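You operate a simulated robot arm through the tools that you are given. There is no shell and no other tool. Be economical: measure what you need, move in short steps, check, and stop when the job is done.

You are at the controls of a simulated robot arm. One attempt, no reset.

## Task
Lift the spilt washers with the magnet and drop them in their tin.
Fine: rest the magnet across the tin, draw its knob up, push the knob home again and put the magnet back. Set down upright: magnet.

Only the result counts: the job must be done as asked and must still hold three seconds after the hand-in. Knocking over, shifting, dropping, spilling or breaking anything else fails it.

## Robot
A 7-joint arm with a two-finger parallel gripper, fixed in place. Base frame: the origin is at the foot of the arm, x ahead of it, y to its left, z up; the work surface is at about z = 0.8. Readings come in m, rad, newtons and seconds.
With the tool pointing down near the work surface it reaches from about 0.34 to 0.78 m from the base axis. Its first joint turns from -2.897 to 2.897 rad. Payload 3.91 kg.
The TCP is the grasp point between the finger pads, 0.03 m short of the fingertips. In the tool frame z runs along the fingers and y along their closing line. The gripper opens to 0.11 m. The fingers are 0.02 m wide and 0.01 m thick; the gripper's body (0.048 by 0.112 m) begins 0.055 m behind the TCP.
Orientation is told as [roll, pitch, yaw] about the base's x, y, z axes, in that order, counted from this pose: with the fingers straight down and closing along the base's y, the tool's x points along the base's -x, its y along +y and its z along -z.

## Interface
- The arm moves only by the tool arm_command. Its argument "series" is a list of rows, each an object of numbers (a shift or turn left out is 0, a gripper value left out holds the last): "fingers": the opening, from 0 (shut) to 1 (fully open); "dx", "dy", "dz": the shift along the tool's x, y, z in units of 150 mm (1.0 is 150 mm); "wx", "wy", "wz": the turn, a rotation vector about the tool's x, y, z in units of 45 degrees (1.0 is 45 degrees). In form: [{"fingers": .., "dx": .., "dy": .., "dz": .., "wx": .., "wy": .., "wz": ..}, ...]. A call has 1 to 10 rows; each row is the pose to reach, as a shift and turn from the pose commanded when the call began, along the tool's axes at that moment. A call with a number of a shift or a turn outside -1 to 1 is refused whole. Rows are played at 5 a second. More than 0.05 m and 0.15 rad between two rows, or a gripper value outside its range, and nothing of the call is played. A pose out of reach is approached as far as the arm can. The call stops where the force on the tool passes 50 N (or 10 N more than at its start, if that is more) or the arm is blocked; 0.2 s more then pass. Each finger travels about 0.153 m/s and halts on what it meets, pressing with about 31 N; the grip force reading is that of the motor and also rises with nothing between the fingers. The clock runs only during rows and for 0.2 s after the last one: add rows that repeat a pose to give the fingers time. It gives the time, the measured TCP pose, the force on the tool (base axes), the opening and the grip force at its end, in the units of the frame above (readings bear some noise), with the torque about the TCP (base axes, N m) and any sound that the robot's microphone picked up.
- Cameras (640 x 400 px; columns grow to the right, rows downward): "scene" is fixed at [0.4003, 0.4988, 1.5666]; the picture's right is [-0.34, 0.94, 0.00], its down [0.86, 0.31, -0.41] and it looks along [-0.39, -0.14, -0.91] (base axes); focal length 255 px, centre (320, 200). "wrist" rides on the gripper at [0.077, 0.007, -0.114] in the tool frame; the picture's right is [-0.09, 1.00, 0.00], its down [-0.80, -0.07, -0.59] and it looks along [-0.59, -0.05, 0.80] (tool axes); focal length 270 px, centre (320, 200). There is no depth. A picture from a camera that has moved, and an enlarged one, comes with that camera's place and axes in the base frame and with its lens.
- camera(camera): a new picture of that camera. It takes no simulated time.
- raise_lower(by): slides the trunk up (or, below 0, down) by that many m; the arm rides with it, the base frame stays. It gives what a move gives, with no picture.
- zoom(camera, box): a new picture of the part [left, top, right, bottom] of that camera's present view, enlarged. It takes no simulated time.
- hand_in(): hands the job in; it is judged then, once.

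Go step by step. Nothing tells you positions but the pictures and the camera data: compare them with the known pose of the tool, close in by small moves and look again before you grip or let go. The budget is 120 turns and 84 pictures, counting those below and the enlarged ones. Unless the task says otherwise, let go and move clear before handing in, and close with one line.

The tools are called by a JSON object that holds its "name" and its "arguments". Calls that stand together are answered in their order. arm_command: Moves the arm, as the interface text tells. Its arguments: {"type":"object","properties":{"series":{"type":"array","items":{"type":"object","properties":{"fingers":{"type":"number"},"dx":{"type":"number"},"dy":{"type":"number"},"dz":{"type":"number"},"wx":{"type":"number"},"wy":{"type":"number"},"wz":{"type":"number"}}}}},"required":["series"]} The other tools are called the same way: raise_lower (by) slides the trunk up or down; camera (camera) takes a picture; zoom (camera, box) takes an enlarged picture of a part of a camera's view; hand_in () hands the job in.

At the start:

```text
time_s: 0.0
ee_pos: [0.0778, 0.3947, 1.2183]
orientation: [0.001, -0.001, 0.002]
ft_force: [0.6, -0.1, -0.1]
moment: [0.0, 0.02, 0.01]
grip_width: 0.1099
grasp_force: 0.1
trunk travel left (down, up): [-0.55, 0.06]
```

scene: 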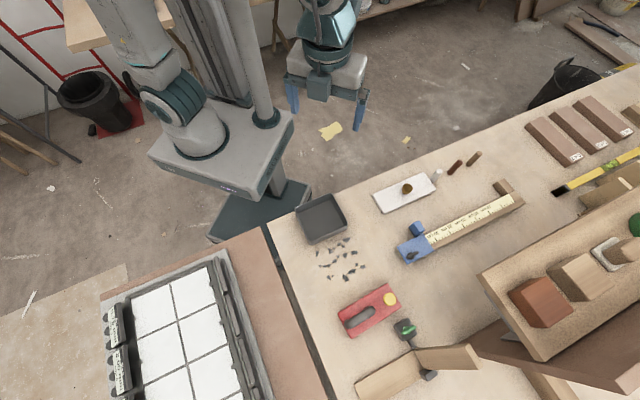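
wrist: 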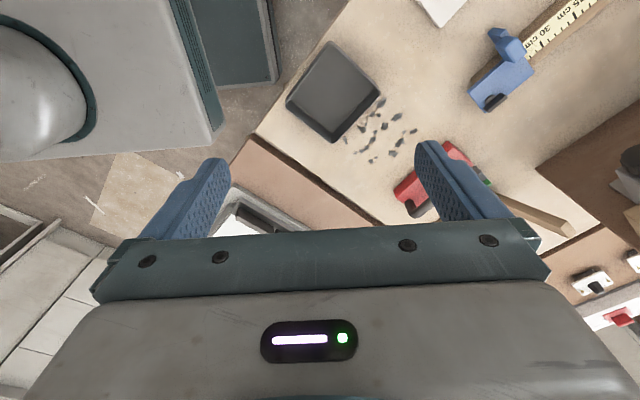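

I see a dark tin, scattered washers beside it, and a red object with a yellow knob that is probably the magnet. I'll zoom in for detail first.

{"name": "zoom", "arguments": {"camera": "scene", "box": [260, 180, 450, 390]}}

{"name": "zoom", "arguments": {"camera": "scene", "box": [320, 270, 420, 350]}}

{"name": "zoom", "arguments": {"camera": "wrist", "box": [280, 30, 580, 230]}}

```text
1.90 times, centred on (355, 285) of scene
camera zoom: at [0.4003, 0.4988, 1.5666], right [-0.34, 0.94, 0.0], down [0.86, 0.31, -0.41], along [-0.39, -0.14, -0.91], focal length 486 px, centre (253, 38)
```

zoom: 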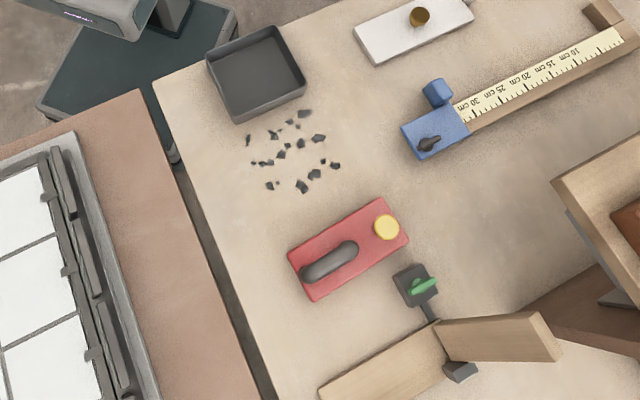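

```text
5.00 times, centred on (370, 310) of scene
camera zoom: at [0.4003, 0.4988, 1.5666], right [-0.34, 0.94, 0.0], down [0.86, 0.31, -0.41], along [-0.39, -0.14, -0.91], focal length 1275 px, centre (70, -350)
```

zoom: 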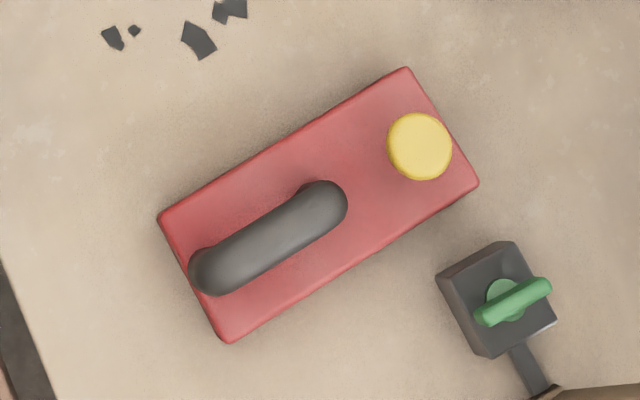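

```text
2.00 times, centred on (430, 130) of wrist
camera zoom: at [0.0003, 0.4013, 1.3314], right [0.09, 1.0, 0.0], down [0.8, -0.07, 0.59], along [0.59, -0.05, -0.8], focal length 541 px, centre (100, 340)
```

zoom: 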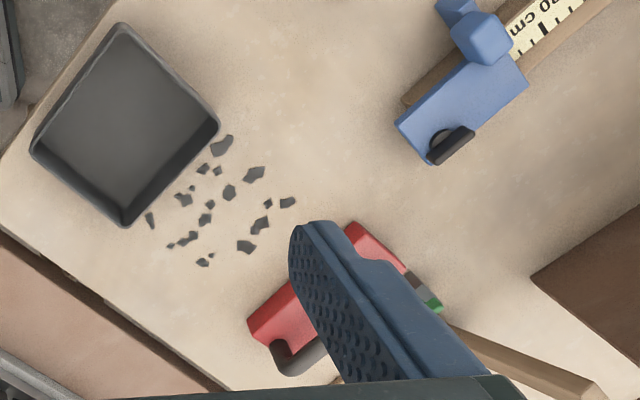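

The magnet block centre looks to be near (0.34, 0.62), with its handle near (0.37, 0.59) and its long axis at about 138°. The tin is near (0.14, 0.41) with the same alignment. I'll start moving towards the handle and turn the tool by 42°.

{"name": "arm_command", "arguments": {"series": [{"fingers": 1, "dx": -0.098, "dy": 0.067, "dz": 0.05, "wz": 0.093}, {"dx": -0.196, "dy": 0.134, "dz": 0.1, "wz": 0.187}, {"dx": -0.294, "dy": 0.2, "dz": 0.15, "wz": 0.28}, {"dx": -0.392, "dy": 0.267, "dz": 0.2, "wz": 0.373}, {"dx": -0.49, "dy": 0.334, "dz": 0.25, "wz": 0.467}, {"dx": -0.588, "dy": 0.4, "dz": 0.3, "wz": 0.56}, {"dx": -0.686, "dy": 0.467, "dz": 0.35, "wz": 0.653}, {"dx": -0.784, "dy": 0.534, "dz": 0.4, "wz": 0.747}, {"dx": -0.882, "dy": 0.6, "dz": 0.45, "wz": 0.84}, {"dx": -0.98, "dy": 0.667, "dz": 0.5, "wz": 0.933}]}}

```text
time_s: 2.2
ee_pos: [0.224, 0.494, 1.1409]
orientation: [0.0, -0.001, -0.734]
ft_force: [0.2, 0.0, -0.1]
moment: [0.0, -0.01, 0.01]
grip_width: 0.11
grasp_force: 0.1
trunk travel left (down, up): [-0.55, 0.06]
```

It moved as commanded. I'll carry on towards the handle.

{"name": "arm_command", "arguments": {"series": [{"dx": -0.056, "dy": 0.2, "dz": 0.12}, {"dx": -0.113, "dy": 0.4, "dz": 0.24}, {"dx": -0.17, "dy": 0.6, "dz": 0.36}, {"dx": -0.226, "dy": 0.8, "dz": 0.48}, {"dx": -0.282, "dy": 1.0, "dz": 0.6}]}}

{"name": "camera", "arguments": {"camera": "wrist"}}

{"name": "camera", "arguments": {"camera": "scene"}}

```text
time_s: 3.4
ee_pos: [0.3556, 0.5771, 1.0487]
orientation: [-0.003, 0.001, -0.732]
ft_force: [-0.3, -0.1, -0.4]
moment: [0.0, -0.02, 0.02]
grip_width: 0.1103
grasp_force: 0.1
trunk travel left (down, up): [-0.55, 0.06]
```

```text
78 pictures are left
camera wrist: at [0.3018, 0.6338, 1.163], right [0.73, 0.68, 0.0], down [0.55, -0.59, 0.59], along [0.41, -0.43, -0.8], focal length 270 px, centre (320, 200)
```

wrist: 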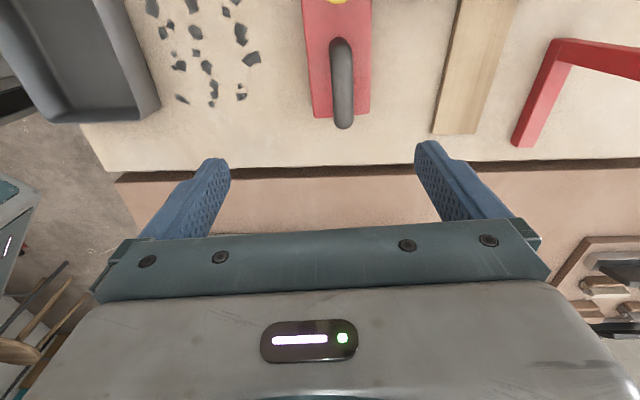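

```text
77 pictures are left
```

scene: 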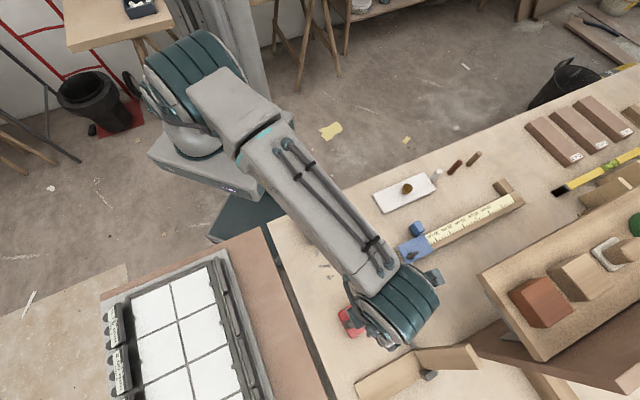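

The handle's lateral line agrees from both views. I'll shift over it, descend to z≈0.94 and look again.

{"name": "arm_command", "arguments": {"series": [{"dx": 0.017, "dy": 0.08, "dz": 0.18}, {"dx": 0.033, "dy": 0.16, "dz": 0.36}, {"dx": 0.033, "dy": 0.16, "dz": 0.54}, {"dx": 0.033, "dy": 0.16, "dz": 0.72}]}}

{"name": "camera", "arguments": {"camera": "wrist"}}

```text
time_s: 4.4
ee_pos: [0.3682, 0.5979, 0.9444]
orientation: [0.001, 0.0, -0.732]
ft_force: [-0.4, 0.0, -0.3]
moment: [-0.01, -0.01, -0.01]
grip_width: 0.1101
grasp_force: 0.0
trunk travel left (down, up): [-0.55, 0.06]
```

```text
76 pictures are left
camera wrist: at [0.3142, 0.6551, 1.0576], right [0.73, 0.68, 0.0], down [0.55, -0.59, 0.59], along [0.41, -0.43, -0.8], focal length 270 px, centre (320, 200)
```

wrist: 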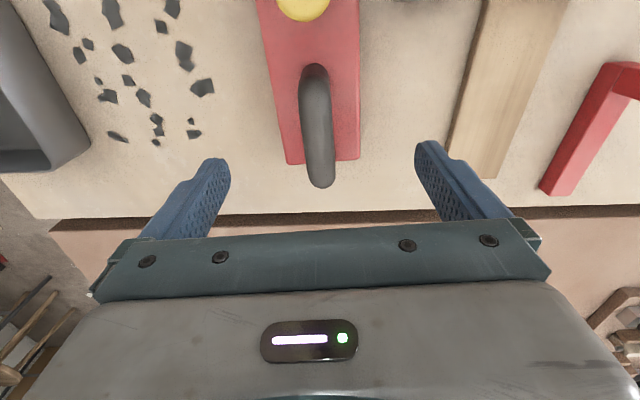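

The handle lies on the tool's axis with its top at about z 0.875, and the block top is at 0.83. I'll descend to 0.868 and grip.

{"name": "arm_command", "arguments": {"series": [{"dz": 0.17}, {"dz": 0.34}, {"dz": 0.51}, {"dz": 0.51}]}}

{"name": "camera", "arguments": {"camera": "wrist"}}

```text
time_s: 5.4
ee_pos: [0.3666, 0.6001, 0.8685]
orientation: [0.001, 0.0, -0.731]
ft_force: [-0.2, 0.0, 0.6]
moment: [0.03, -0.02, 0.02]
grip_width: 0.1098
grasp_force: 0.1
trunk travel left (down, up): [-0.55, 0.06]
```

```text
75 pictures are left
camera wrist: at [0.3138, 0.6574, 0.9822], right [0.73, 0.68, 0.0], down [0.55, -0.59, 0.59], along [0.41, -0.43, -0.8], focal length 270 px, centre (320, 200)
```

wrist: 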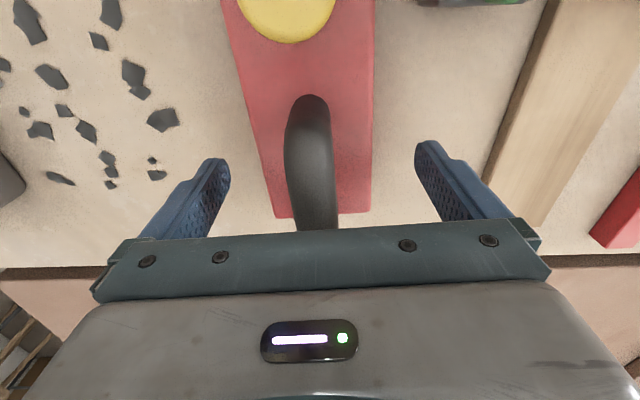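

The handle sits about 4 mm towards tool -y. I'll trim for that and close the fingers.

{"name": "arm_command", "arguments": {"series": [{"dy": -0.025}, {"dy": -0.025, "fingers": 0.4}, {"dy": -0.025, "fingers": 0.0}, {"dy": -0.025, "fingers": 0.0}, {"dy": -0.025, "fingers": 0.0}, {"dy": -0.025, "fingers": 0.0}]}}

{"name": "camera", "arguments": {"camera": "wrist"}}

```text
time_s: 6.8
ee_pos: [0.3659, 0.5987, 0.8677]
orientation: [0.0, 0.0, -0.733]
ft_force: [1.1, 1.8, 1.7]
moment: [-0.08, 0.01, 0.2]
grip_width: 0.0215
grasp_force: 30.9
trunk travel left (down, up): [-0.55, 0.06]
```

```text
74 pictures are left
camera wrist: at [0.3123, 0.6545, 0.9819], right [0.73, 0.68, 0.0], down [0.55, -0.59, 0.59], along [0.41, -0.43, -0.8], focal length 270 px, centre (320, 200)
```

wrist: 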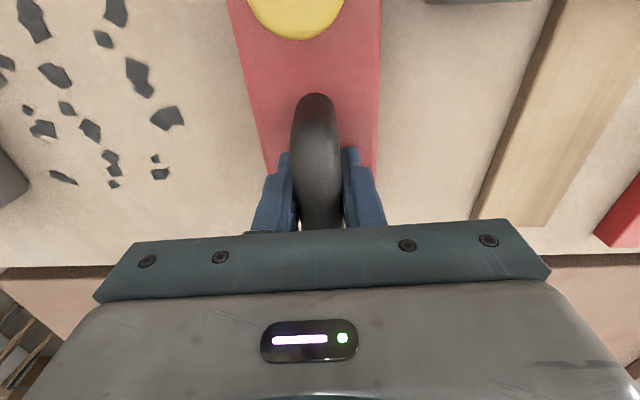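

I have a firm grip on the handle (21.5 mm). I'll lift it gently.

{"name": "arm_command", "arguments": {"series": [{"dz": -0.1}, {"dz": -0.25}, {"dz": -0.4}, {"dz": -0.55}]}}

{"name": "camera", "arguments": {"camera": "wrist"}}

{"name": "camera", "arguments": {"camera": "scene"}}

```text
time_s: 7.8
ee_pos: [0.3674, 0.5983, 0.9496]
orientation: [-0.002, 0.001, -0.731]
ft_force: [0.5, 0.2, -12.3]
moment: [-0.2, -0.25, -0.04]
grip_width: 0.0216
grasp_force: 31.1
trunk travel left (down, up): [-0.55, 0.06]
```

```text
73 pictures are left
camera wrist: at [0.314, 0.6558, 1.0641], right [0.73, 0.68, 0.0], down [0.55, -0.59, 0.59], along [0.41, -0.44, -0.8], focal length 270 px, centre (320, 200)
```

wrist: 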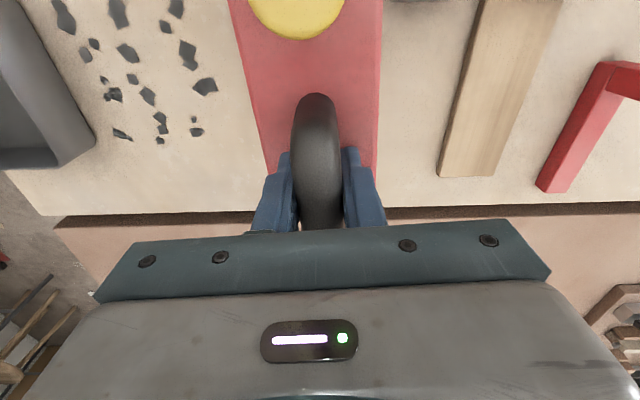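

```text
72 pictures are left
```

scene: 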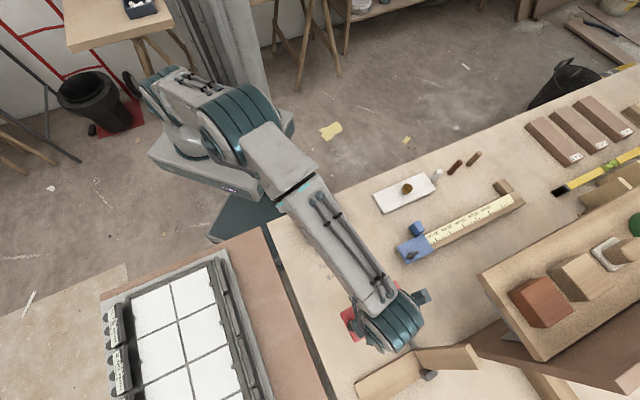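

The magnet is held level and weighs about 1.25 kg. The washers cover e1 0.105–0.215 and e2 0.48–0.59, where e1 and e2 are my axes along tool x and y. I'll move along tool -y over the far half of them at the present height.

{"name": "arm_command", "arguments": {"series": [{"dy": -0.15}, {"dy": -0.3}, {"dy": -0.45}, {"dy": -0.6}, {"dy": -0.75}, {"dy": -0.89}, {"dy": -0.89}]}}

{"name": "camera", "arguments": {"camera": "wrist"}}

{"name": "camera", "arguments": {"camera": "scene"}}

```text
time_s: 9.4
ee_pos: [0.2788, 0.4967, 0.948]
orientation: [-0.001, 0.0, -0.73]
ft_force: [0.1, -0.4, -11.5]
moment: [-0.24, -0.26, 0.02]
grip_width: 0.0218
grasp_force: 31.0
trunk travel left (down, up): [-0.55, 0.06]
```

```text
71 pictures are left
camera wrist: at [0.2254, 0.5545, 1.0622], right [0.73, 0.68, 0.0], down [0.55, -0.59, 0.59], along [0.41, -0.44, -0.8], focal length 270 px, centre (320, 200)
```

wrist: 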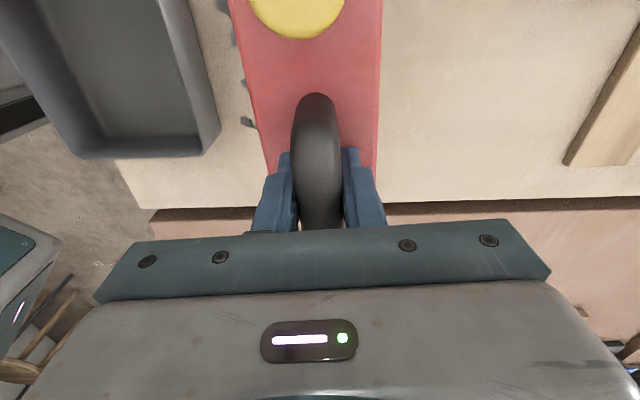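

```text
70 pictures are left
```

scene: 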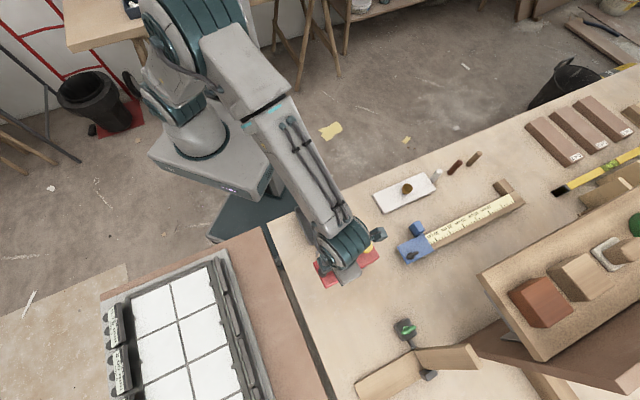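

I'm over the far half. I'll descend until the magnet's base is about 6 mm above the table.

{"name": "arm_command", "arguments": {"series": [{"dz": 0.12, "dx": 0.02}, {"dz": 0.25, "dx": 0.02}, {"dz": 0.37, "dx": 0.02}, {"dz": 0.46, "dx": 0.02}, {"dz": 0.493, "dx": 0.02}, {"dz": 0.493, "dx": 0.02}]}}

{"name": "camera", "arguments": {"camera": "wrist"}}

{"name": "zoom", "arguments": {"camera": "scene", "box": [280, 190, 420, 300]}}

```text
time_s: 10.8
ee_pos: [0.2739, 0.4986, 0.8755]
orientation: [-0.002, 0.001, -0.729]
ft_force: [-0.2, -0.1, -12.4]
moment: [-0.23, -0.23, 0.0]
grip_width: 0.0219
grasp_force: 30.9
trunk travel left (down, up): [-0.55, 0.06]
```

```text
69 pictures are left
camera wrist: at [0.2215, 0.5557, 0.9898], right [0.73, 0.68, 0.0], down [0.55, -0.59, 0.59], along [0.41, -0.44, -0.8], focal length 270 px, centre (320, 200)
```

wrist: 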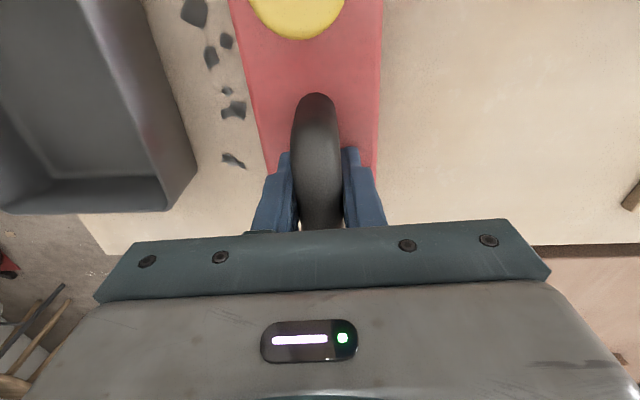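

```text
3.64 times, centred on (350, 245) of scene
camera zoom: at [0.4003, 0.4988, 1.5666], right [-0.34, 0.94, 0.0], down [0.86, 0.31, -0.41], along [-0.39, -0.14, -0.91], focal length 927 px, centre (211, 36)
```

zoom: 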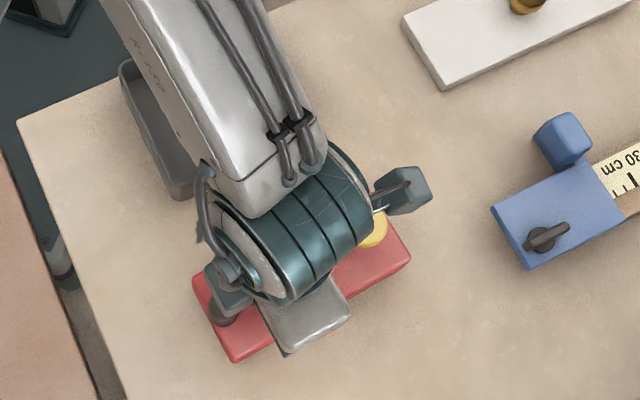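

About half the washers are under the block. I'll go down a few mm more, rise again, and see which ones were picked up.

{"name": "arm_command", "arguments": {"series": [{"dz": 0.02}, {"dz": 0.035}, {"dz": 0.035}]}}

{"name": "arm_command", "arguments": {"series": [{"dz": -0.08}, {"dz": -0.2}, {"dz": -0.4}, {"dz": -0.6}]}}

{"name": "camera", "arguments": {"camera": "wrist"}}

```text
time_s: 11.6
ee_pos: [0.2758, 0.4998, 0.8701]
orientation: [0.0, 0.001, -0.732]
ft_force: [1.6, 0.2, -13.7]
moment: [-0.23, -0.26, -0.03]
grip_width: 0.0216
grasp_force: 31.0
trunk travel left (down, up): [-0.55, 0.06]
```

```text
time_s: 12.6
ee_pos: [0.2745, 0.5008, 0.9604]
orientation: [0.0, 0.0, -0.732]
ft_force: [-0.2, 0.3, -13.3]
moment: [-0.23, -0.25, 0.01]
grip_width: 0.0218
grasp_force: 30.6
trunk travel left (down, up): [-0.55, 0.06]
```

```text
67 pictures are left
camera wrist: at [0.2213, 0.5577, 1.0742], right [0.73, 0.68, 0.0], down [0.55, -0.59, 0.59], along [0.41, -0.43, -0.8], focal length 270 px, centre (320, 200)
```

wrist: 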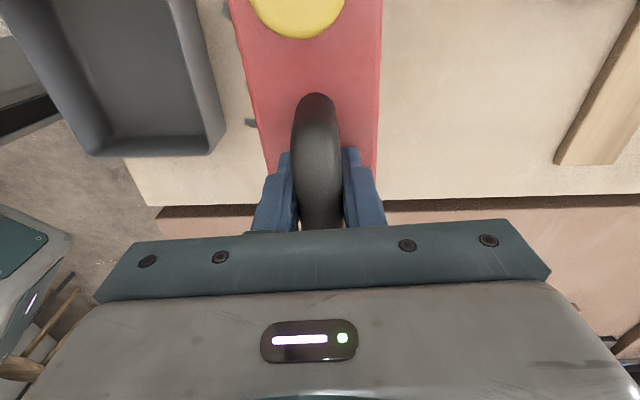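

The weight has gone up by about 1 N, so washers were caught. For the second pass I'll shift towards the tin, keeping about 15 mm clear of its rim, and descend.

{"name": "arm_command", "arguments": {"series": [{"dy": -0.14}, {"dy": -0.278}, {"dy": -0.278, "dz": 0.2}, {"dy": -0.278, "dz": 0.4}, {"dy": -0.278, "dz": 0.48}, {"dy": -0.278, "dz": 0.48}]}}

{"name": "camera", "arguments": {"camera": "wrist"}}

```text
time_s: 14.0
ee_pos: [0.2451, 0.4686, 0.8899]
orientation: [0.0, 0.001, -0.73]
ft_force: [-0.8, 0.2, -12.6]
moment: [-0.24, -0.26, -0.02]
grip_width: 0.0216
grasp_force: 30.1
trunk travel left (down, up): [-0.55, 0.06]
```

```text
66 pictures are left
camera wrist: at [0.1931, 0.5258, 1.0028], right [0.73, 0.68, 0.0], down [0.55, -0.59, 0.59], along [0.41, -0.43, -0.8], focal length 270 px, centre (320, 200)
```

wrist: 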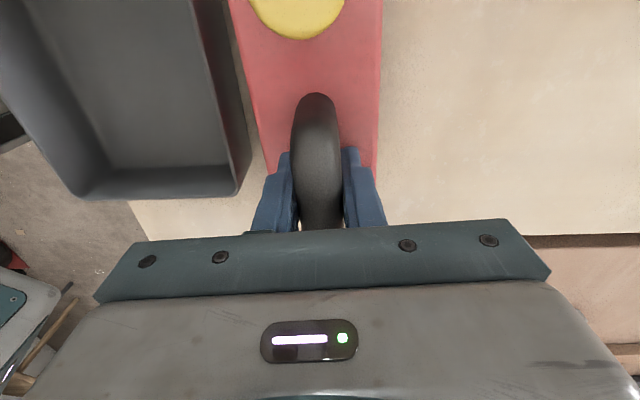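

There is still a gap to the tin and the far side is clean. I'll descend to catch the near half, then rise.

{"name": "arm_command", "arguments": {"series": [{"dz": 0.06}, {"dz": 0.11}, {"dz": 0.132}, {"dz": 0.132}]}}

{"name": "arm_command", "arguments": {"series": [{"dz": -0.08}, {"dz": -0.2}, {"dz": -0.4}, {"dz": -0.6}, {"dz": -0.7}]}}

{"name": "camera", "arguments": {"camera": "wrist"}}

```text
time_s: 15.0
ee_pos: [0.247, 0.4682, 0.8699]
orientation: [0.0, 0.0, -0.732]
ft_force: [0.7, 0.4, -11.8]
moment: [-0.22, -0.25, -0.03]
grip_width: 0.0217
grasp_force: 31.2
trunk travel left (down, up): [-0.55, 0.06]
```

```text
time_s: 16.2
ee_pos: [0.2473, 0.4685, 0.9737]
orientation: [-0.001, 0.0, -0.731]
ft_force: [0.0, 0.1, -12.2]
moment: [-0.24, -0.26, 0.02]
grip_width: 0.0217
grasp_force: 31.3
trunk travel left (down, up): [-0.55, 0.06]
```

```text
65 pictures are left
camera wrist: at [0.1943, 0.5251, 1.0878], right [0.73, 0.68, 0.0], down [0.55, -0.59, 0.59], along [0.41, -0.44, -0.8], focal length 270 px, centre (320, 200)
```

wrist: 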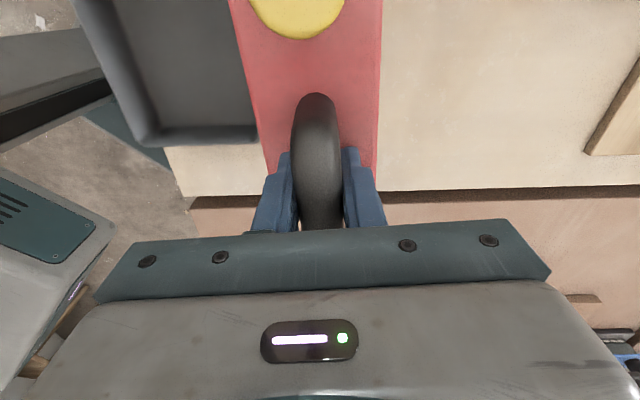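

I'll move at this height over the tin, then inspect the washer area and the tin's alignment.

{"name": "arm_command", "arguments": {"series": [{"dy": -0.15}, {"dy": -0.3}, {"dy": -0.45}, {"dy": -0.6}, {"dy": -0.76}, {"dy": -0.76}]}}

{"name": "camera", "arguments": {"camera": "wrist"}}

{"name": "zoom", "arguments": {"camera": "scene", "box": [260, 180, 400, 290]}}

```text
time_s: 17.6
ee_pos: [0.1693, 0.3825, 0.9745]
orientation: [0.001, 0.0, -0.732]
ft_force: [-0.1, -0.2, -11.3]
moment: [-0.22, -0.25, 0.01]
grip_width: 0.0216
grasp_force: 31.5
trunk travel left (down, up): [-0.55, 0.06]
```

```text
64 pictures are left
camera wrist: at [0.1155, 0.4394, 1.0885], right [0.73, 0.68, 0.0], down [0.55, -0.59, 0.59], along [0.41, -0.43, -0.8], focal length 270 px, centre (320, 200)
```

wrist: 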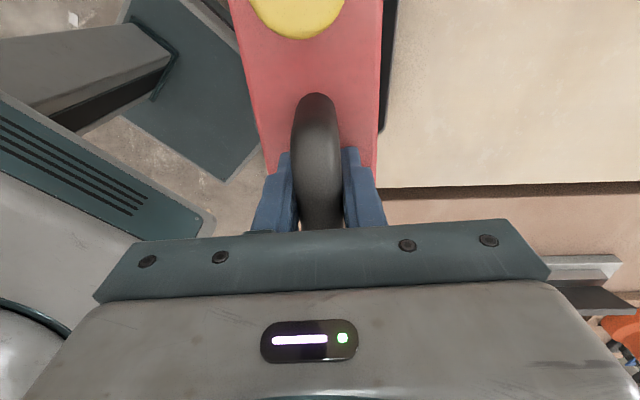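

```text
3.64 times, centred on (330, 235) of scene
camera zoom: at [0.4003, 0.4988, 1.5666], right [-0.34, 0.94, 0.0], down [0.86, 0.31, -0.41], along [-0.39, -0.14, -0.91], focal length 927 px, centre (284, 73)
```

zoom: 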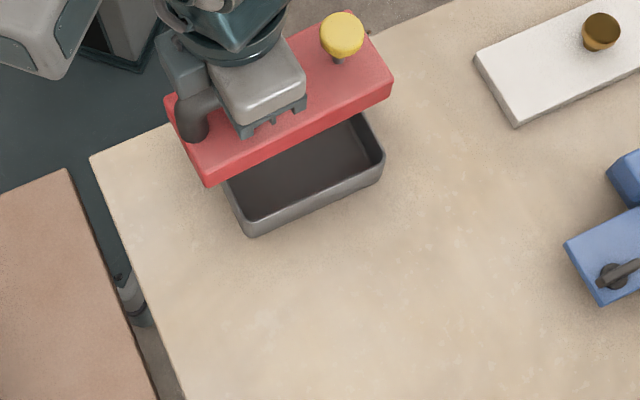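

The table is clear of washers. The tin is centred at e1 0.168, e2 0.397, and the block centre needs to go 7 mm along +x. I'll trim that and descend close to the rim.

{"name": "arm_command", "arguments": {"series": [{"dx": 0.047}, {"dx": 0.047, "dz": 0.15}, {"dx": 0.047, "dz": 0.3}, {"dx": 0.047, "dz": 0.37}, {"dx": 0.047, "dz": 0.37}]}}

{"name": "zoom", "arguments": {"camera": "scene", "box": [280, 180, 380, 250]}}

{"name": "camera", "arguments": {"camera": "wrist"}}

```text
time_s: 18.8
ee_pos: [0.164, 0.3874, 0.9188]
orientation: [-0.001, 0.0, -0.731]
ft_force: [0.4, -0.2, -7.2]
moment: [0.02, 0.22, -0.06]
grip_width: 0.0219
grasp_force: 31.0
trunk travel left (down, up): [-0.55, 0.06]
```

```text
5.71 times, centred on (330, 215) of scene
camera zoom: at [0.4003, 0.4988, 1.5666], right [-0.34, 0.94, 0.0], down [0.86, 0.31, -0.41], along [-0.39, -0.14, -0.91], focal length 1457 px, centre (263, 114)
```

zoom: 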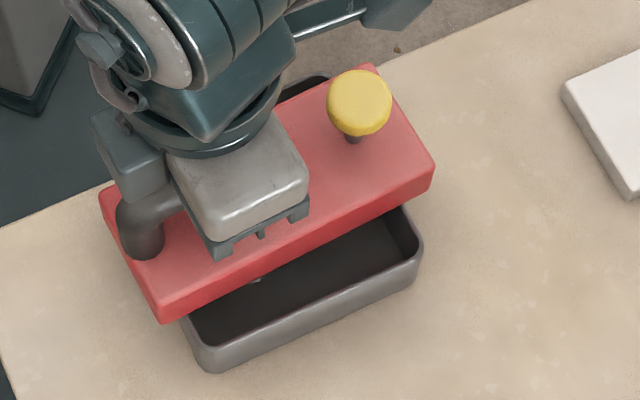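

```text
61 pictures are left
camera wrist: at [0.1118, 0.4439, 1.0326], right [0.73, 0.68, 0.0], down [0.55, -0.59, 0.59], along [0.41, -0.43, -0.8], focal length 270 px, centre (320, 200)
```

wrist: 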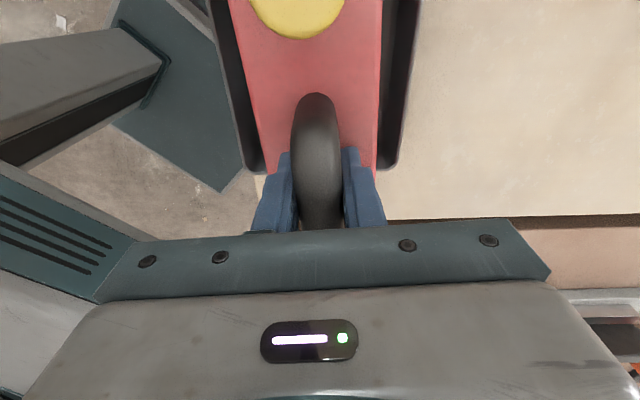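

Force and moment show the knob end already touching the rim, so the rim is at about z 0.85. The alignment looks central, so I'll lower in small steps until the weight is carried.

{"name": "arm_command", "arguments": {"series": [{"dz": 0.007}, {"dz": 0.014}, {"dz": 0.014}]}}

```text
time_s: 19.6
ee_pos: [0.1647, 0.3862, 0.9174]
orientation: [0.006, 0.004, -0.731]
ft_force: [3.8, 5.3, 25.4]
moment: [0.15, 0.25, -0.06]
grip_width: 0.0216
grasp_force: 31.2
trunk travel left (down, up): [-0.55, 0.06]
```

It's firmly seated at TCP z≈0.917 and pressing slightly. I'll ease up 1 mm so that it just rests.

{"name": "arm_command", "arguments": {"series": [{"dz": -0.006}, {"dz": -0.009}, {"dz": -0.009}]}}

{"name": "zoom", "arguments": {"camera": "scene", "box": [280, 180, 380, 250]}}

```text
time_s: 20.4
ee_pos: [0.1648, 0.3865, 0.9175]
orientation: [0.0, 0.002, -0.732]
ft_force: [-1.3, 1.9, 16.0]
moment: [0.35, 0.36, -0.04]
grip_width: 0.0218
grasp_force: 31.2
trunk travel left (down, up): [-0.55, 0.06]
```

```text
5.71 times, centred on (330, 215) of scene
camera zoom: at [0.4003, 0.4988, 1.5666], right [-0.34, 0.94, 0.0], down [0.86, 0.31, -0.41], along [-0.39, -0.14, -0.91], focal length 1457 px, centre (263, 114)
```

zoom: 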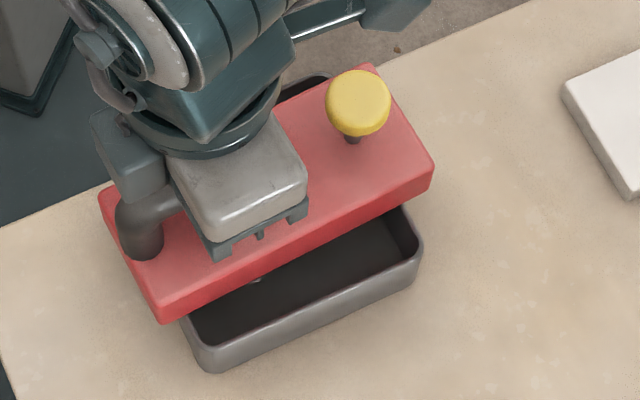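

It's still pressing at 16 N, so I'll ease up a little more.

{"name": "arm_command", "arguments": {"series": [{"dz": -0.004}, {"dz": -0.007}, {"dz": -0.007}]}}

```text
time_s: 21.2
ee_pos: [0.1659, 0.3876, 0.9189]
orientation: [-0.003, -0.002, -0.734]
ft_force: [-0.2, -0.1, -12.2]
moment: [-0.22, -0.25, -0.01]
grip_width: 0.0216
grasp_force: 30.5
trunk travel left (down, up): [-0.55, 0.06]
```

It's just free of the rim now. I'll lower by about half a millimetre, then let go slowly.

{"name": "arm_command", "arguments": {"series": [{"dz": 0.004}, {"dz": 0.004}]}}

```text
time_s: 21.8
ee_pos: [0.166, 0.3871, 0.9189]
orientation: [-0.003, 0.0, -0.73]
ft_force: [-0.9, 0.6, -12.3]
moment: [-0.24, -0.24, 0.01]
grip_width: 0.0217
grasp_force: 30.8
trunk travel left (down, up): [-0.55, 0.06]
```

{"name": "arm_command", "arguments": {"series": [{"dz": 0.004}, {"dz": 0.004}]}}

```text
time_s: 22.4
ee_pos: [0.1658, 0.3883, 0.9179]
orientation: [0.0, 0.0, -0.731]
ft_force: [-0.8, -2.0, -6.6]
moment: [-0.42, -0.33, 0.0]
grip_width: 0.0218
grasp_force: 30.8
trunk travel left (down, up): [-0.55, 0.06]
```

Contact has begun and about half the weight is carried. I'll release the handle and rise.

{"name": "arm_command", "arguments": {"series": [{"fingers": 0.25}, {"fingers": 0.35}, {"fingers": 0.5}, {"fingers": 0.5}]}}

{"name": "arm_command", "arguments": {"series": [{"dz": -0.1}, {"dz": -0.25}, {"dz": -0.4}, {"dz": -0.6}, {"dz": -0.6}]}}

{"name": "camera", "arguments": {"camera": "wrist"}}

{"name": "zoom", "arguments": {"camera": "scene", "box": [280, 180, 380, 250]}}

```text
time_s: 23.4
ee_pos: [0.1664, 0.388, 0.9179]
orientation: [0.002, 0.001, -0.732]
ft_force: [0.3, 0.0, -0.4]
moment: [-0.03, 0.03, -0.02]
grip_width: 0.0552
grasp_force: 0.1
trunk travel left (down, up): [-0.55, 0.06]
```

```text
time_s: 24.6
ee_pos: [0.1653, 0.389, 1.012]
orientation: [-0.001, 0.001, -0.732]
ft_force: [0.2, -0.3, 0.8]
moment: [-0.03, -0.04, 0.0]
grip_width: 0.0548
grasp_force: 0.0
trunk travel left (down, up): [-0.55, 0.06]
```

```text
59 pictures are left
camera wrist: at [0.1134, 0.4461, 1.1254], right [0.73, 0.68, 0.0], down [0.55, -0.59, 0.59], along [0.41, -0.43, -0.8], focal length 270 px, centre (320, 200)
```

wrist: 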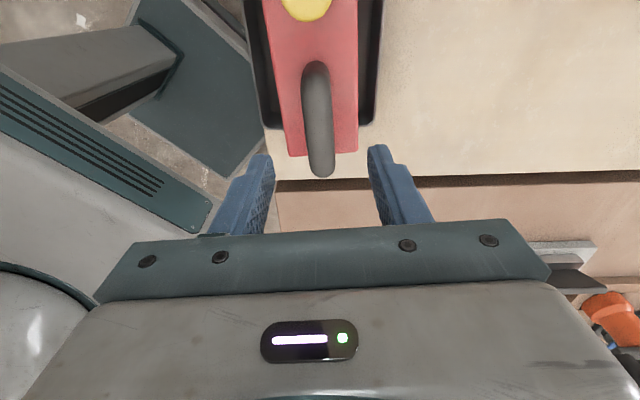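

```text
5.71 times, centred on (330, 215) of scene
camera zoom: at [0.4003, 0.4988, 1.5666], right [-0.34, 0.94, 0.0], down [0.86, 0.31, -0.41], along [-0.39, -0.14, -0.91], focal length 1457 px, centre (263, 114)
```

zoom: 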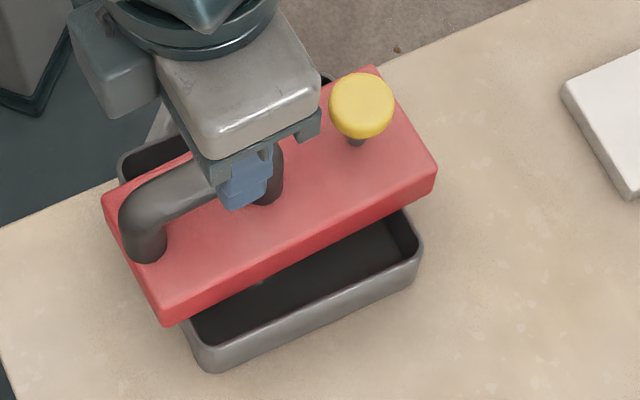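

The magnet now rests level across the tin. The knob should be about 84 mm along tool +x, with its top near z 0.918. I'll move above it and look.

{"name": "arm_command", "arguments": {"series": [{"dx": 0.14}, {"dx": 0.28}, {"dx": 0.42, "fingers": 0.7}, {"dx": 0.56, "dz": 0.1, "fingers": 0.7}, {"dx": 0.56, "dz": 0.2, "fingers": 0.7}, {"dx": 0.56, "dz": 0.2, "fingers": 0.7}]}}

{"name": "camera", "arguments": {"camera": "wrist"}}

{"name": "zoom", "arguments": {"camera": "scene", "box": [280, 180, 380, 250]}}

```text
time_s: 26.0
ee_pos: [0.103, 0.4438, 0.9783]
orientation: [0.0, 0.0, -0.731]
ft_force: [-0.1, -0.7, -0.1]
moment: [0.01, -0.02, -0.02]
grip_width: 0.0771
grasp_force: 0.0
trunk travel left (down, up): [-0.55, 0.06]
```

```text
57 pictures are left
camera wrist: at [0.0498, 0.5002, 1.0928], right [0.73, 0.68, 0.0], down [0.55, -0.59, 0.59], along [0.41, -0.43, -0.8], focal length 270 px, centre (320, 200)
```

wrist: 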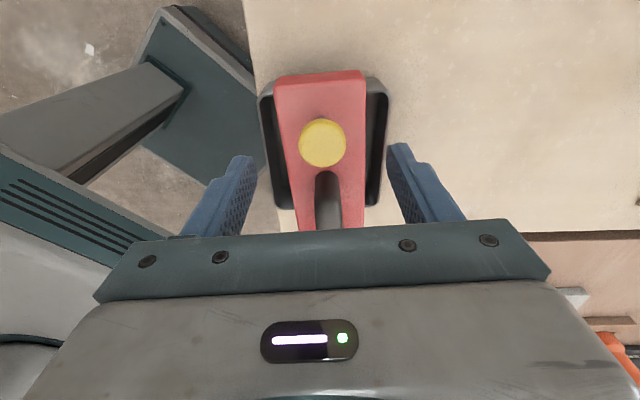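

```text
5.71 times, centred on (330, 215) of scene
camera zoom: at [0.4003, 0.4988, 1.5666], right [-0.34, 0.94, 0.0], down [0.86, 0.31, -0.41], along [-0.39, -0.14, -0.91], focal length 1457 px, centre (263, 114)
```

zoom: 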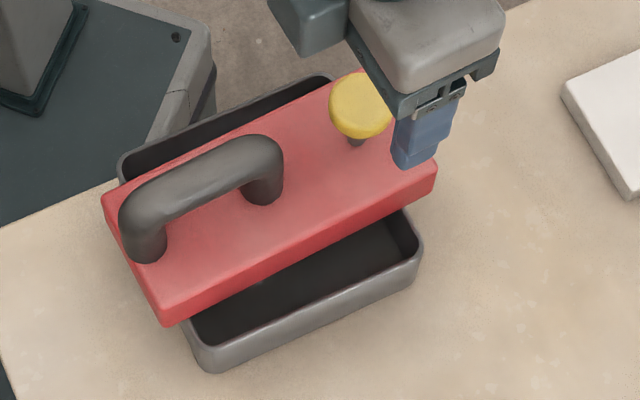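

The knob is right on the tool axis. I'll descend to TCP z 0.916, with the tips just above the block top, and take a look.

{"name": "arm_command", "arguments": {"series": [{"dz": 0.14}, {"dz": 0.28}, {"dz": 0.37}, {"dz": 0.415}, {"dz": 0.415}]}}

{"name": "camera", "arguments": {"camera": "wrist"}}

{"name": "zoom", "arguments": {"camera": "scene", "box": [300, 180, 370, 230]}}

```text
time_s: 27.2
ee_pos: [0.1014, 0.4441, 0.9162]
orientation: [-0.001, -0.001, -0.732]
ft_force: [0.4, -0.2, -0.5]
moment: [0.0, 0.01, 0.02]
grip_width: 0.0772
grasp_force: 0.0
trunk travel left (down, up): [-0.55, 0.06]
```

```text
55 pictures are left
camera wrist: at [0.0493, 0.5006, 1.0305], right [0.73, 0.68, 0.0], down [0.55, -0.59, 0.59], along [0.41, -0.43, -0.8], focal length 270 px, centre (320, 200)
```

wrist: 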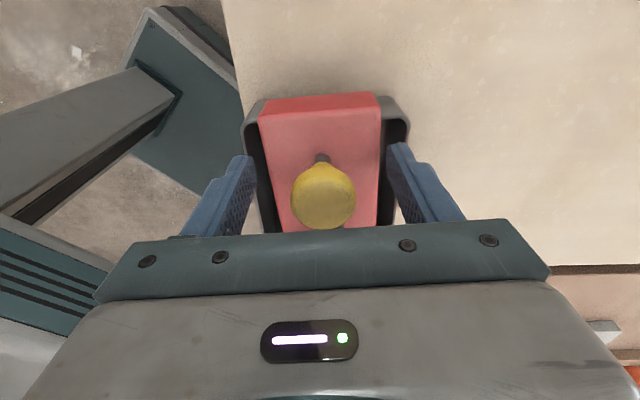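

```text
8.00 times, centred on (335, 205) of scene
camera zoom: at [0.4003, 0.4988, 1.5666], right [-0.34, 0.94, 0.0], down [0.86, 0.31, -0.41], along [-0.39, -0.14, -0.91], focal length 2040 px, centre (200, 160)
```

zoom: 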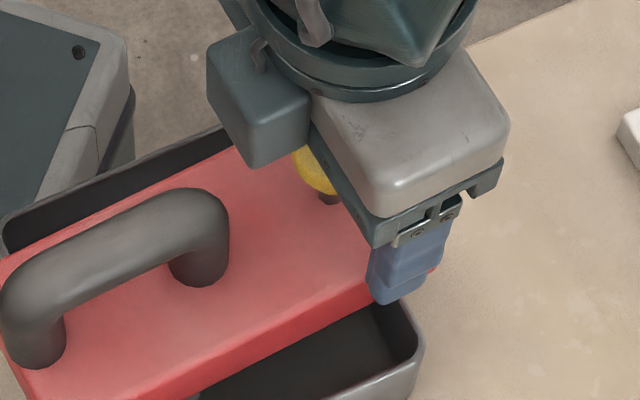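

The knob top is at about 0.92, 1.5 mm towards +y. I'll trim and close on it.

{"name": "arm_command", "arguments": {"series": [{"dy": 0.01}, {"dy": 0.01, "fingers": 0.4}, {"dy": 0.01, "fingers": 0.33}, {"dy": 0.01, "fingers": 0.33}]}}

{"name": "camera", "arguments": {"camera": "wrist"}}

```text
time_s: 28.2
ee_pos: [0.1036, 0.4452, 0.9174]
orientation: [-0.002, 0.001, -0.731]
ft_force: [0.2, -0.1, 0.1]
moment: [-0.03, 0.01, 0.0]
grip_width: 0.0363
grasp_force: 0.1
trunk travel left (down, up): [-0.55, 0.06]
```

```text
53 pictures are left
camera wrist: at [0.0504, 0.5019, 1.0311], right [0.73, 0.68, 0.0], down [0.55, -0.59, 0.59], along [0.41, -0.43, -0.8], focal length 270 px, centre (320, 200)
```

wrist: 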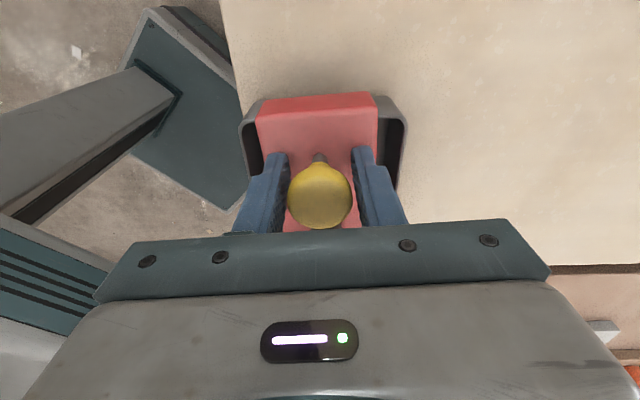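

Well centred between the fingers. Closing fully now.

{"name": "arm_command", "arguments": {"series": [{"fingers": 0.25}, {"fingers": 0.1}, {"fingers": 0.0}, {"fingers": 0.0}]}}

```text
time_s: 29.2
ee_pos: [0.1028, 0.4436, 0.9178]
orientation: [0.0, 0.0, -0.731]
ft_force: [-0.7, 0.5, 0.2]
moment: [0.01, 0.0, 0.0]
grip_width: 0.0306
grasp_force: 30.6
trunk travel left (down, up): [-0.55, 0.06]
```

The knob is gripped (30.6 mm). I'll draw it up gently and watch the force.

{"name": "arm_command", "arguments": {"series": [{"dz": -0.02}, {"dz": -0.04}, {"dz": -0.06}, {"dz": -0.06}]}}

{"name": "zoom", "arguments": {"camera": "scene", "box": [280, 180, 380, 250]}}

```text
time_s: 30.2
ee_pos: [0.1036, 0.4445, 0.9255]
orientation: [-0.001, 0.001, -0.733]
ft_force: [3.4, -0.6, 0.5]
moment: [-0.26, -0.18, 0.0]
grip_width: 0.0306
grasp_force: 31.4
trunk travel left (down, up): [-0.55, 0.06]
```

```text
5.71 times, centred on (330, 215) of scene
camera zoom: at [0.4003, 0.4988, 1.5666], right [-0.34, 0.94, 0.0], down [0.86, 0.31, -0.41], along [-0.39, -0.14, -0.91], focal length 1457 px, centre (263, 114)
```

zoom: 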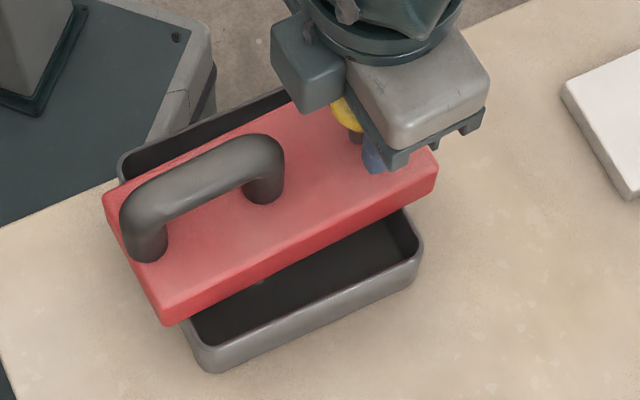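

The block stays put while the knob rises. Continuing up.

{"name": "arm_command", "arguments": {"series": [{"dz": -0.02}, {"dz": -0.04}, {"dz": -0.06}, {"dz": -0.06}]}}

{"name": "zoom", "arguments": {"camera": "scene", "box": [280, 180, 380, 250]}}

```text
time_s: 31.2
ee_pos: [0.1024, 0.4459, 0.9334]
orientation: [0.0, 0.0, -0.732]
ft_force: [-0.3, 0.0, -0.2]
moment: [0.01, 0.03, -0.01]
grip_width: 0.0307
grasp_force: 30.9
trunk travel left (down, up): [-0.55, 0.06]
```

```text
5.71 times, centred on (330, 215) of scene
camera zoom: at [0.4003, 0.4988, 1.5666], right [-0.34, 0.94, 0.0], down [0.86, 0.31, -0.41], along [-0.39, -0.14, -0.91], focal length 1457 px, centre (263, 114)
```

zoom: 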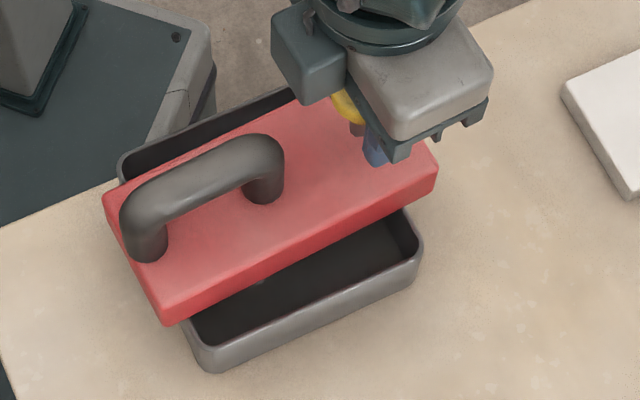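

It has risen 16 mm with no load. A little more, watching for the end of travel.

{"name": "arm_command", "arguments": {"series": [{"dz": -0.02}, {"dz": -0.04}, {"dz": -0.04}]}}

{"name": "zoom", "arguments": {"camera": "scene", "box": [280, 180, 380, 250]}}

{"name": "camera", "arguments": {"camera": "wrist"}}

```text
time_s: 32.0
ee_pos: [0.1027, 0.4461, 0.94]
orientation: [-0.001, 0.0, -0.731]
ft_force: [-3.2, 0.0, -0.6]
moment: [-0.09, -0.01, -0.16]
grip_width: 0.0307
grasp_force: 30.7
trunk travel left (down, up): [-0.55, 0.06]
```

```text
5.71 times, centred on (330, 215) of scene
camera zoom: at [0.4003, 0.4988, 1.5666], right [-0.34, 0.94, 0.0], down [0.86, 0.31, -0.41], along [-0.39, -0.14, -0.91], focal length 1457 px, centre (263, 114)
```

zoom: 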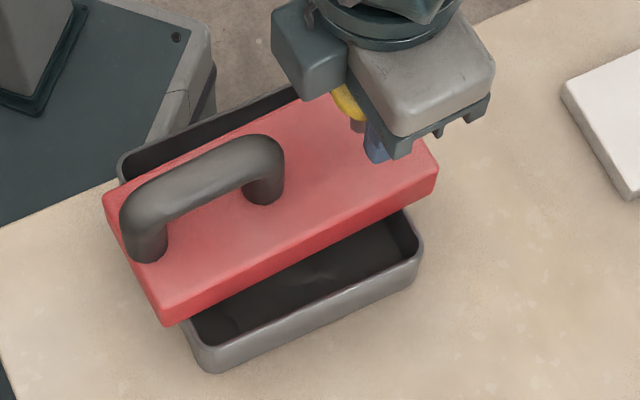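

```text
49 pictures are left
camera wrist: at [0.0501, 0.5022, 1.0533], right [0.73, 0.68, 0.0], down [0.55, -0.59, 0.59], along [0.41, -0.43, -0.8], focal length 270 px, centre (320, 200)
```

wrist: 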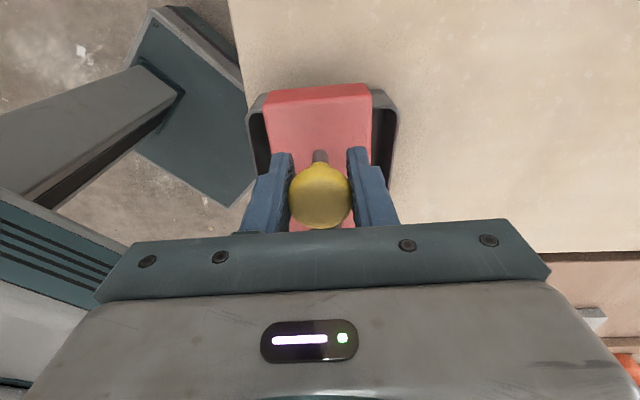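

Something seems to have appeared inside the tin, so I'll zoom in to check.

{"name": "zoom", "arguments": {"camera": "scene", "box": [305, 212, 360, 247]}}

```text
11.43 times, centred on (332, 230) of scene
camera zoom: at [0.4003, 0.4988, 1.5666], right [-0.34, 0.94, 0.0], down [0.86, 0.31, -0.41], along [-0.39, -0.14, -0.91], focal length 2914 px, centre (177, -137)
```

zoom: 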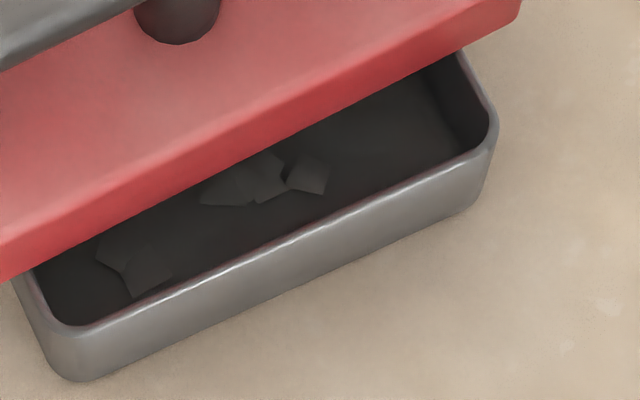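

Washers have dropped into the tin. I'll go a few mm more to make sure the knob is fully drawn.

{"name": "arm_command", "arguments": {"series": [{"dz": -0.01}, {"dz": -0.02}, {"dz": -0.02}, {"dz": -0.02}]}}

{"name": "zoom", "arguments": {"camera": "scene", "box": [280, 180, 380, 250]}}

```text
time_s: 33.0
ee_pos: [0.1048, 0.4465, 0.9428]
orientation: [-0.002, -0.002, -0.733]
ft_force: [-3.1, 1.9, 0.6]
moment: [0.03, 0.01, -0.01]
grip_width: 0.0306
grasp_force: 31.6
trunk travel left (down, up): [-0.55, 0.06]
```

```text
5.71 times, centred on (330, 215) of scene
camera zoom: at [0.4003, 0.4988, 1.5666], right [-0.34, 0.94, 0.0], down [0.86, 0.31, -0.41], along [-0.39, -0.14, -0.91], focal length 1457 px, centre (263, 114)
```

zoom: 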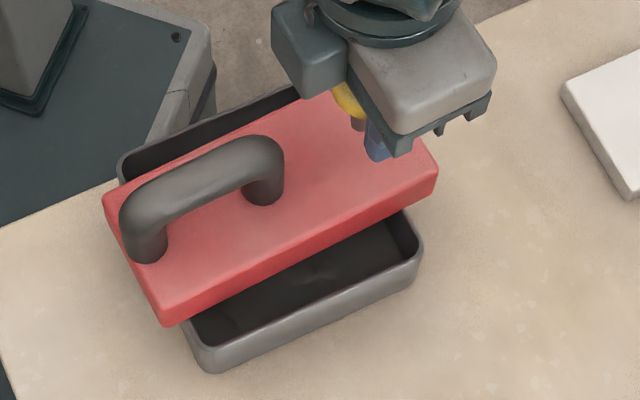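

The block is still seated and there's no end-stop load. I'll now push the knob home by the same 27 mm.

{"name": "arm_command", "arguments": {"series": [{"dz": 0.03}, {"dz": 0.06}, {"dz": 0.09}, {"dz": 0.12}, {"dz": 0.15}, {"dz": 0.17}, {"dz": 0.17}]}}

{"name": "zoom", "arguments": {"camera": "scene", "box": [280, 180, 380, 250]}}

```text
time_s: 34.6
ee_pos: [0.1045, 0.4462, 0.9169]
orientation: [0.002, 0.0, -0.733]
ft_force: [-1.1, 2.6, 4.5]
moment: [-0.14, -0.09, -0.03]
grip_width: 0.0307
grasp_force: 31.1
trunk travel left (down, up): [-0.55, 0.06]
```

```text
5.71 times, centred on (330, 215) of scene
camera zoom: at [0.4003, 0.4988, 1.5666], right [-0.34, 0.94, 0.0], down [0.86, 0.31, -0.41], along [-0.39, -0.14, -0.91], focal length 1457 px, centre (263, 114)
```

zoom: 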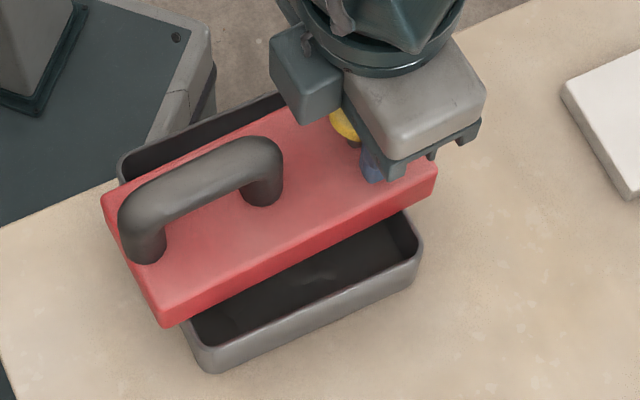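

Contact is starting. I'll press slightly to make sure it's home.

{"name": "arm_command", "arguments": {"series": [{"dz": 0.007}, {"dz": 0.012}]}}

```text
time_s: 35.2
ee_pos: [0.1036, 0.4457, 0.9176]
orientation: [0.004, 0.003, -0.732]
ft_force: [1.1, 2.4, 19.1]
moment: [-0.33, -0.36, 0.08]
grip_width: 0.0305
grasp_force: 31.3
trunk travel left (down, up): [-0.55, 0.06]
```

The knob is home, with a firm stop at 19 N. I'll ease the pressure, open, rise and move back above the handle.

{"name": "arm_command", "arguments": {"series": [{"dz": -0.008}, {"dz": -0.012}, {"dz": -0.012, "fingers": 0.33}, {"dz": -0.012, "fingers": 0.5}, {"dz": -0.012, "fingers": 0.6}, {"dz": -0.012, "fingers": 0.6}]}}

{"name": "arm_command", "arguments": {"series": [{"dz": -0.15}, {"dz": -0.3}, {"dz": -0.45}, {"dz": -0.45, "dx": -0.15}, {"dz": -0.45, "dx": -0.3}, {"dz": -0.45, "dx": -0.45}, {"dz": -0.45, "dx": -0.56}, {"dz": -0.45, "dx": -0.56}]}}

{"name": "camera", "arguments": {"camera": "wrist"}}

{"name": "zoom", "arguments": {"camera": "scene", "box": [280, 180, 380, 250]}}

```text
time_s: 36.6
ee_pos: [0.1022, 0.4457, 0.9166]
orientation: [0.001, 0.002, -0.732]
ft_force: [-0.3, 1.1, -0.2]
moment: [-0.05, -0.01, 0.03]
grip_width: 0.0661
grasp_force: 0.0
trunk travel left (down, up): [-0.55, 0.06]
```

```text
time_s: 38.4
ee_pos: [0.1671, 0.392, 0.9872]
orientation: [0.001, 0.0, -0.731]
ft_force: [0.6, 0.5, -0.2]
moment: [0.01, -0.02, 0.0]
grip_width: 0.0661
grasp_force: 0.0
trunk travel left (down, up): [-0.55, 0.06]
```

```text
45 pictures are left
camera wrist: at [0.1144, 0.4478, 1.1002], right [0.73, 0.68, 0.0], down [0.55, -0.59, 0.59], along [0.41, -0.43, -0.8], focal length 270 px, centre (320, 200)
```

wrist: 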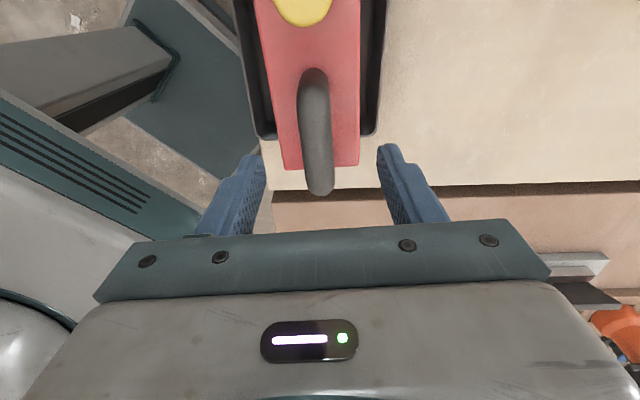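

```text
5.71 times, centred on (330, 215) of scene
camera zoom: at [0.4003, 0.4988, 1.5666], right [-0.34, 0.94, 0.0], down [0.86, 0.31, -0.41], along [-0.39, -0.14, -0.91], focal length 1457 px, centre (263, 114)
```

zoom: 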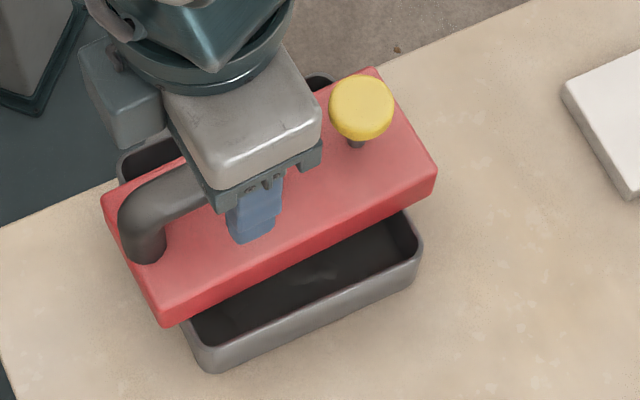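

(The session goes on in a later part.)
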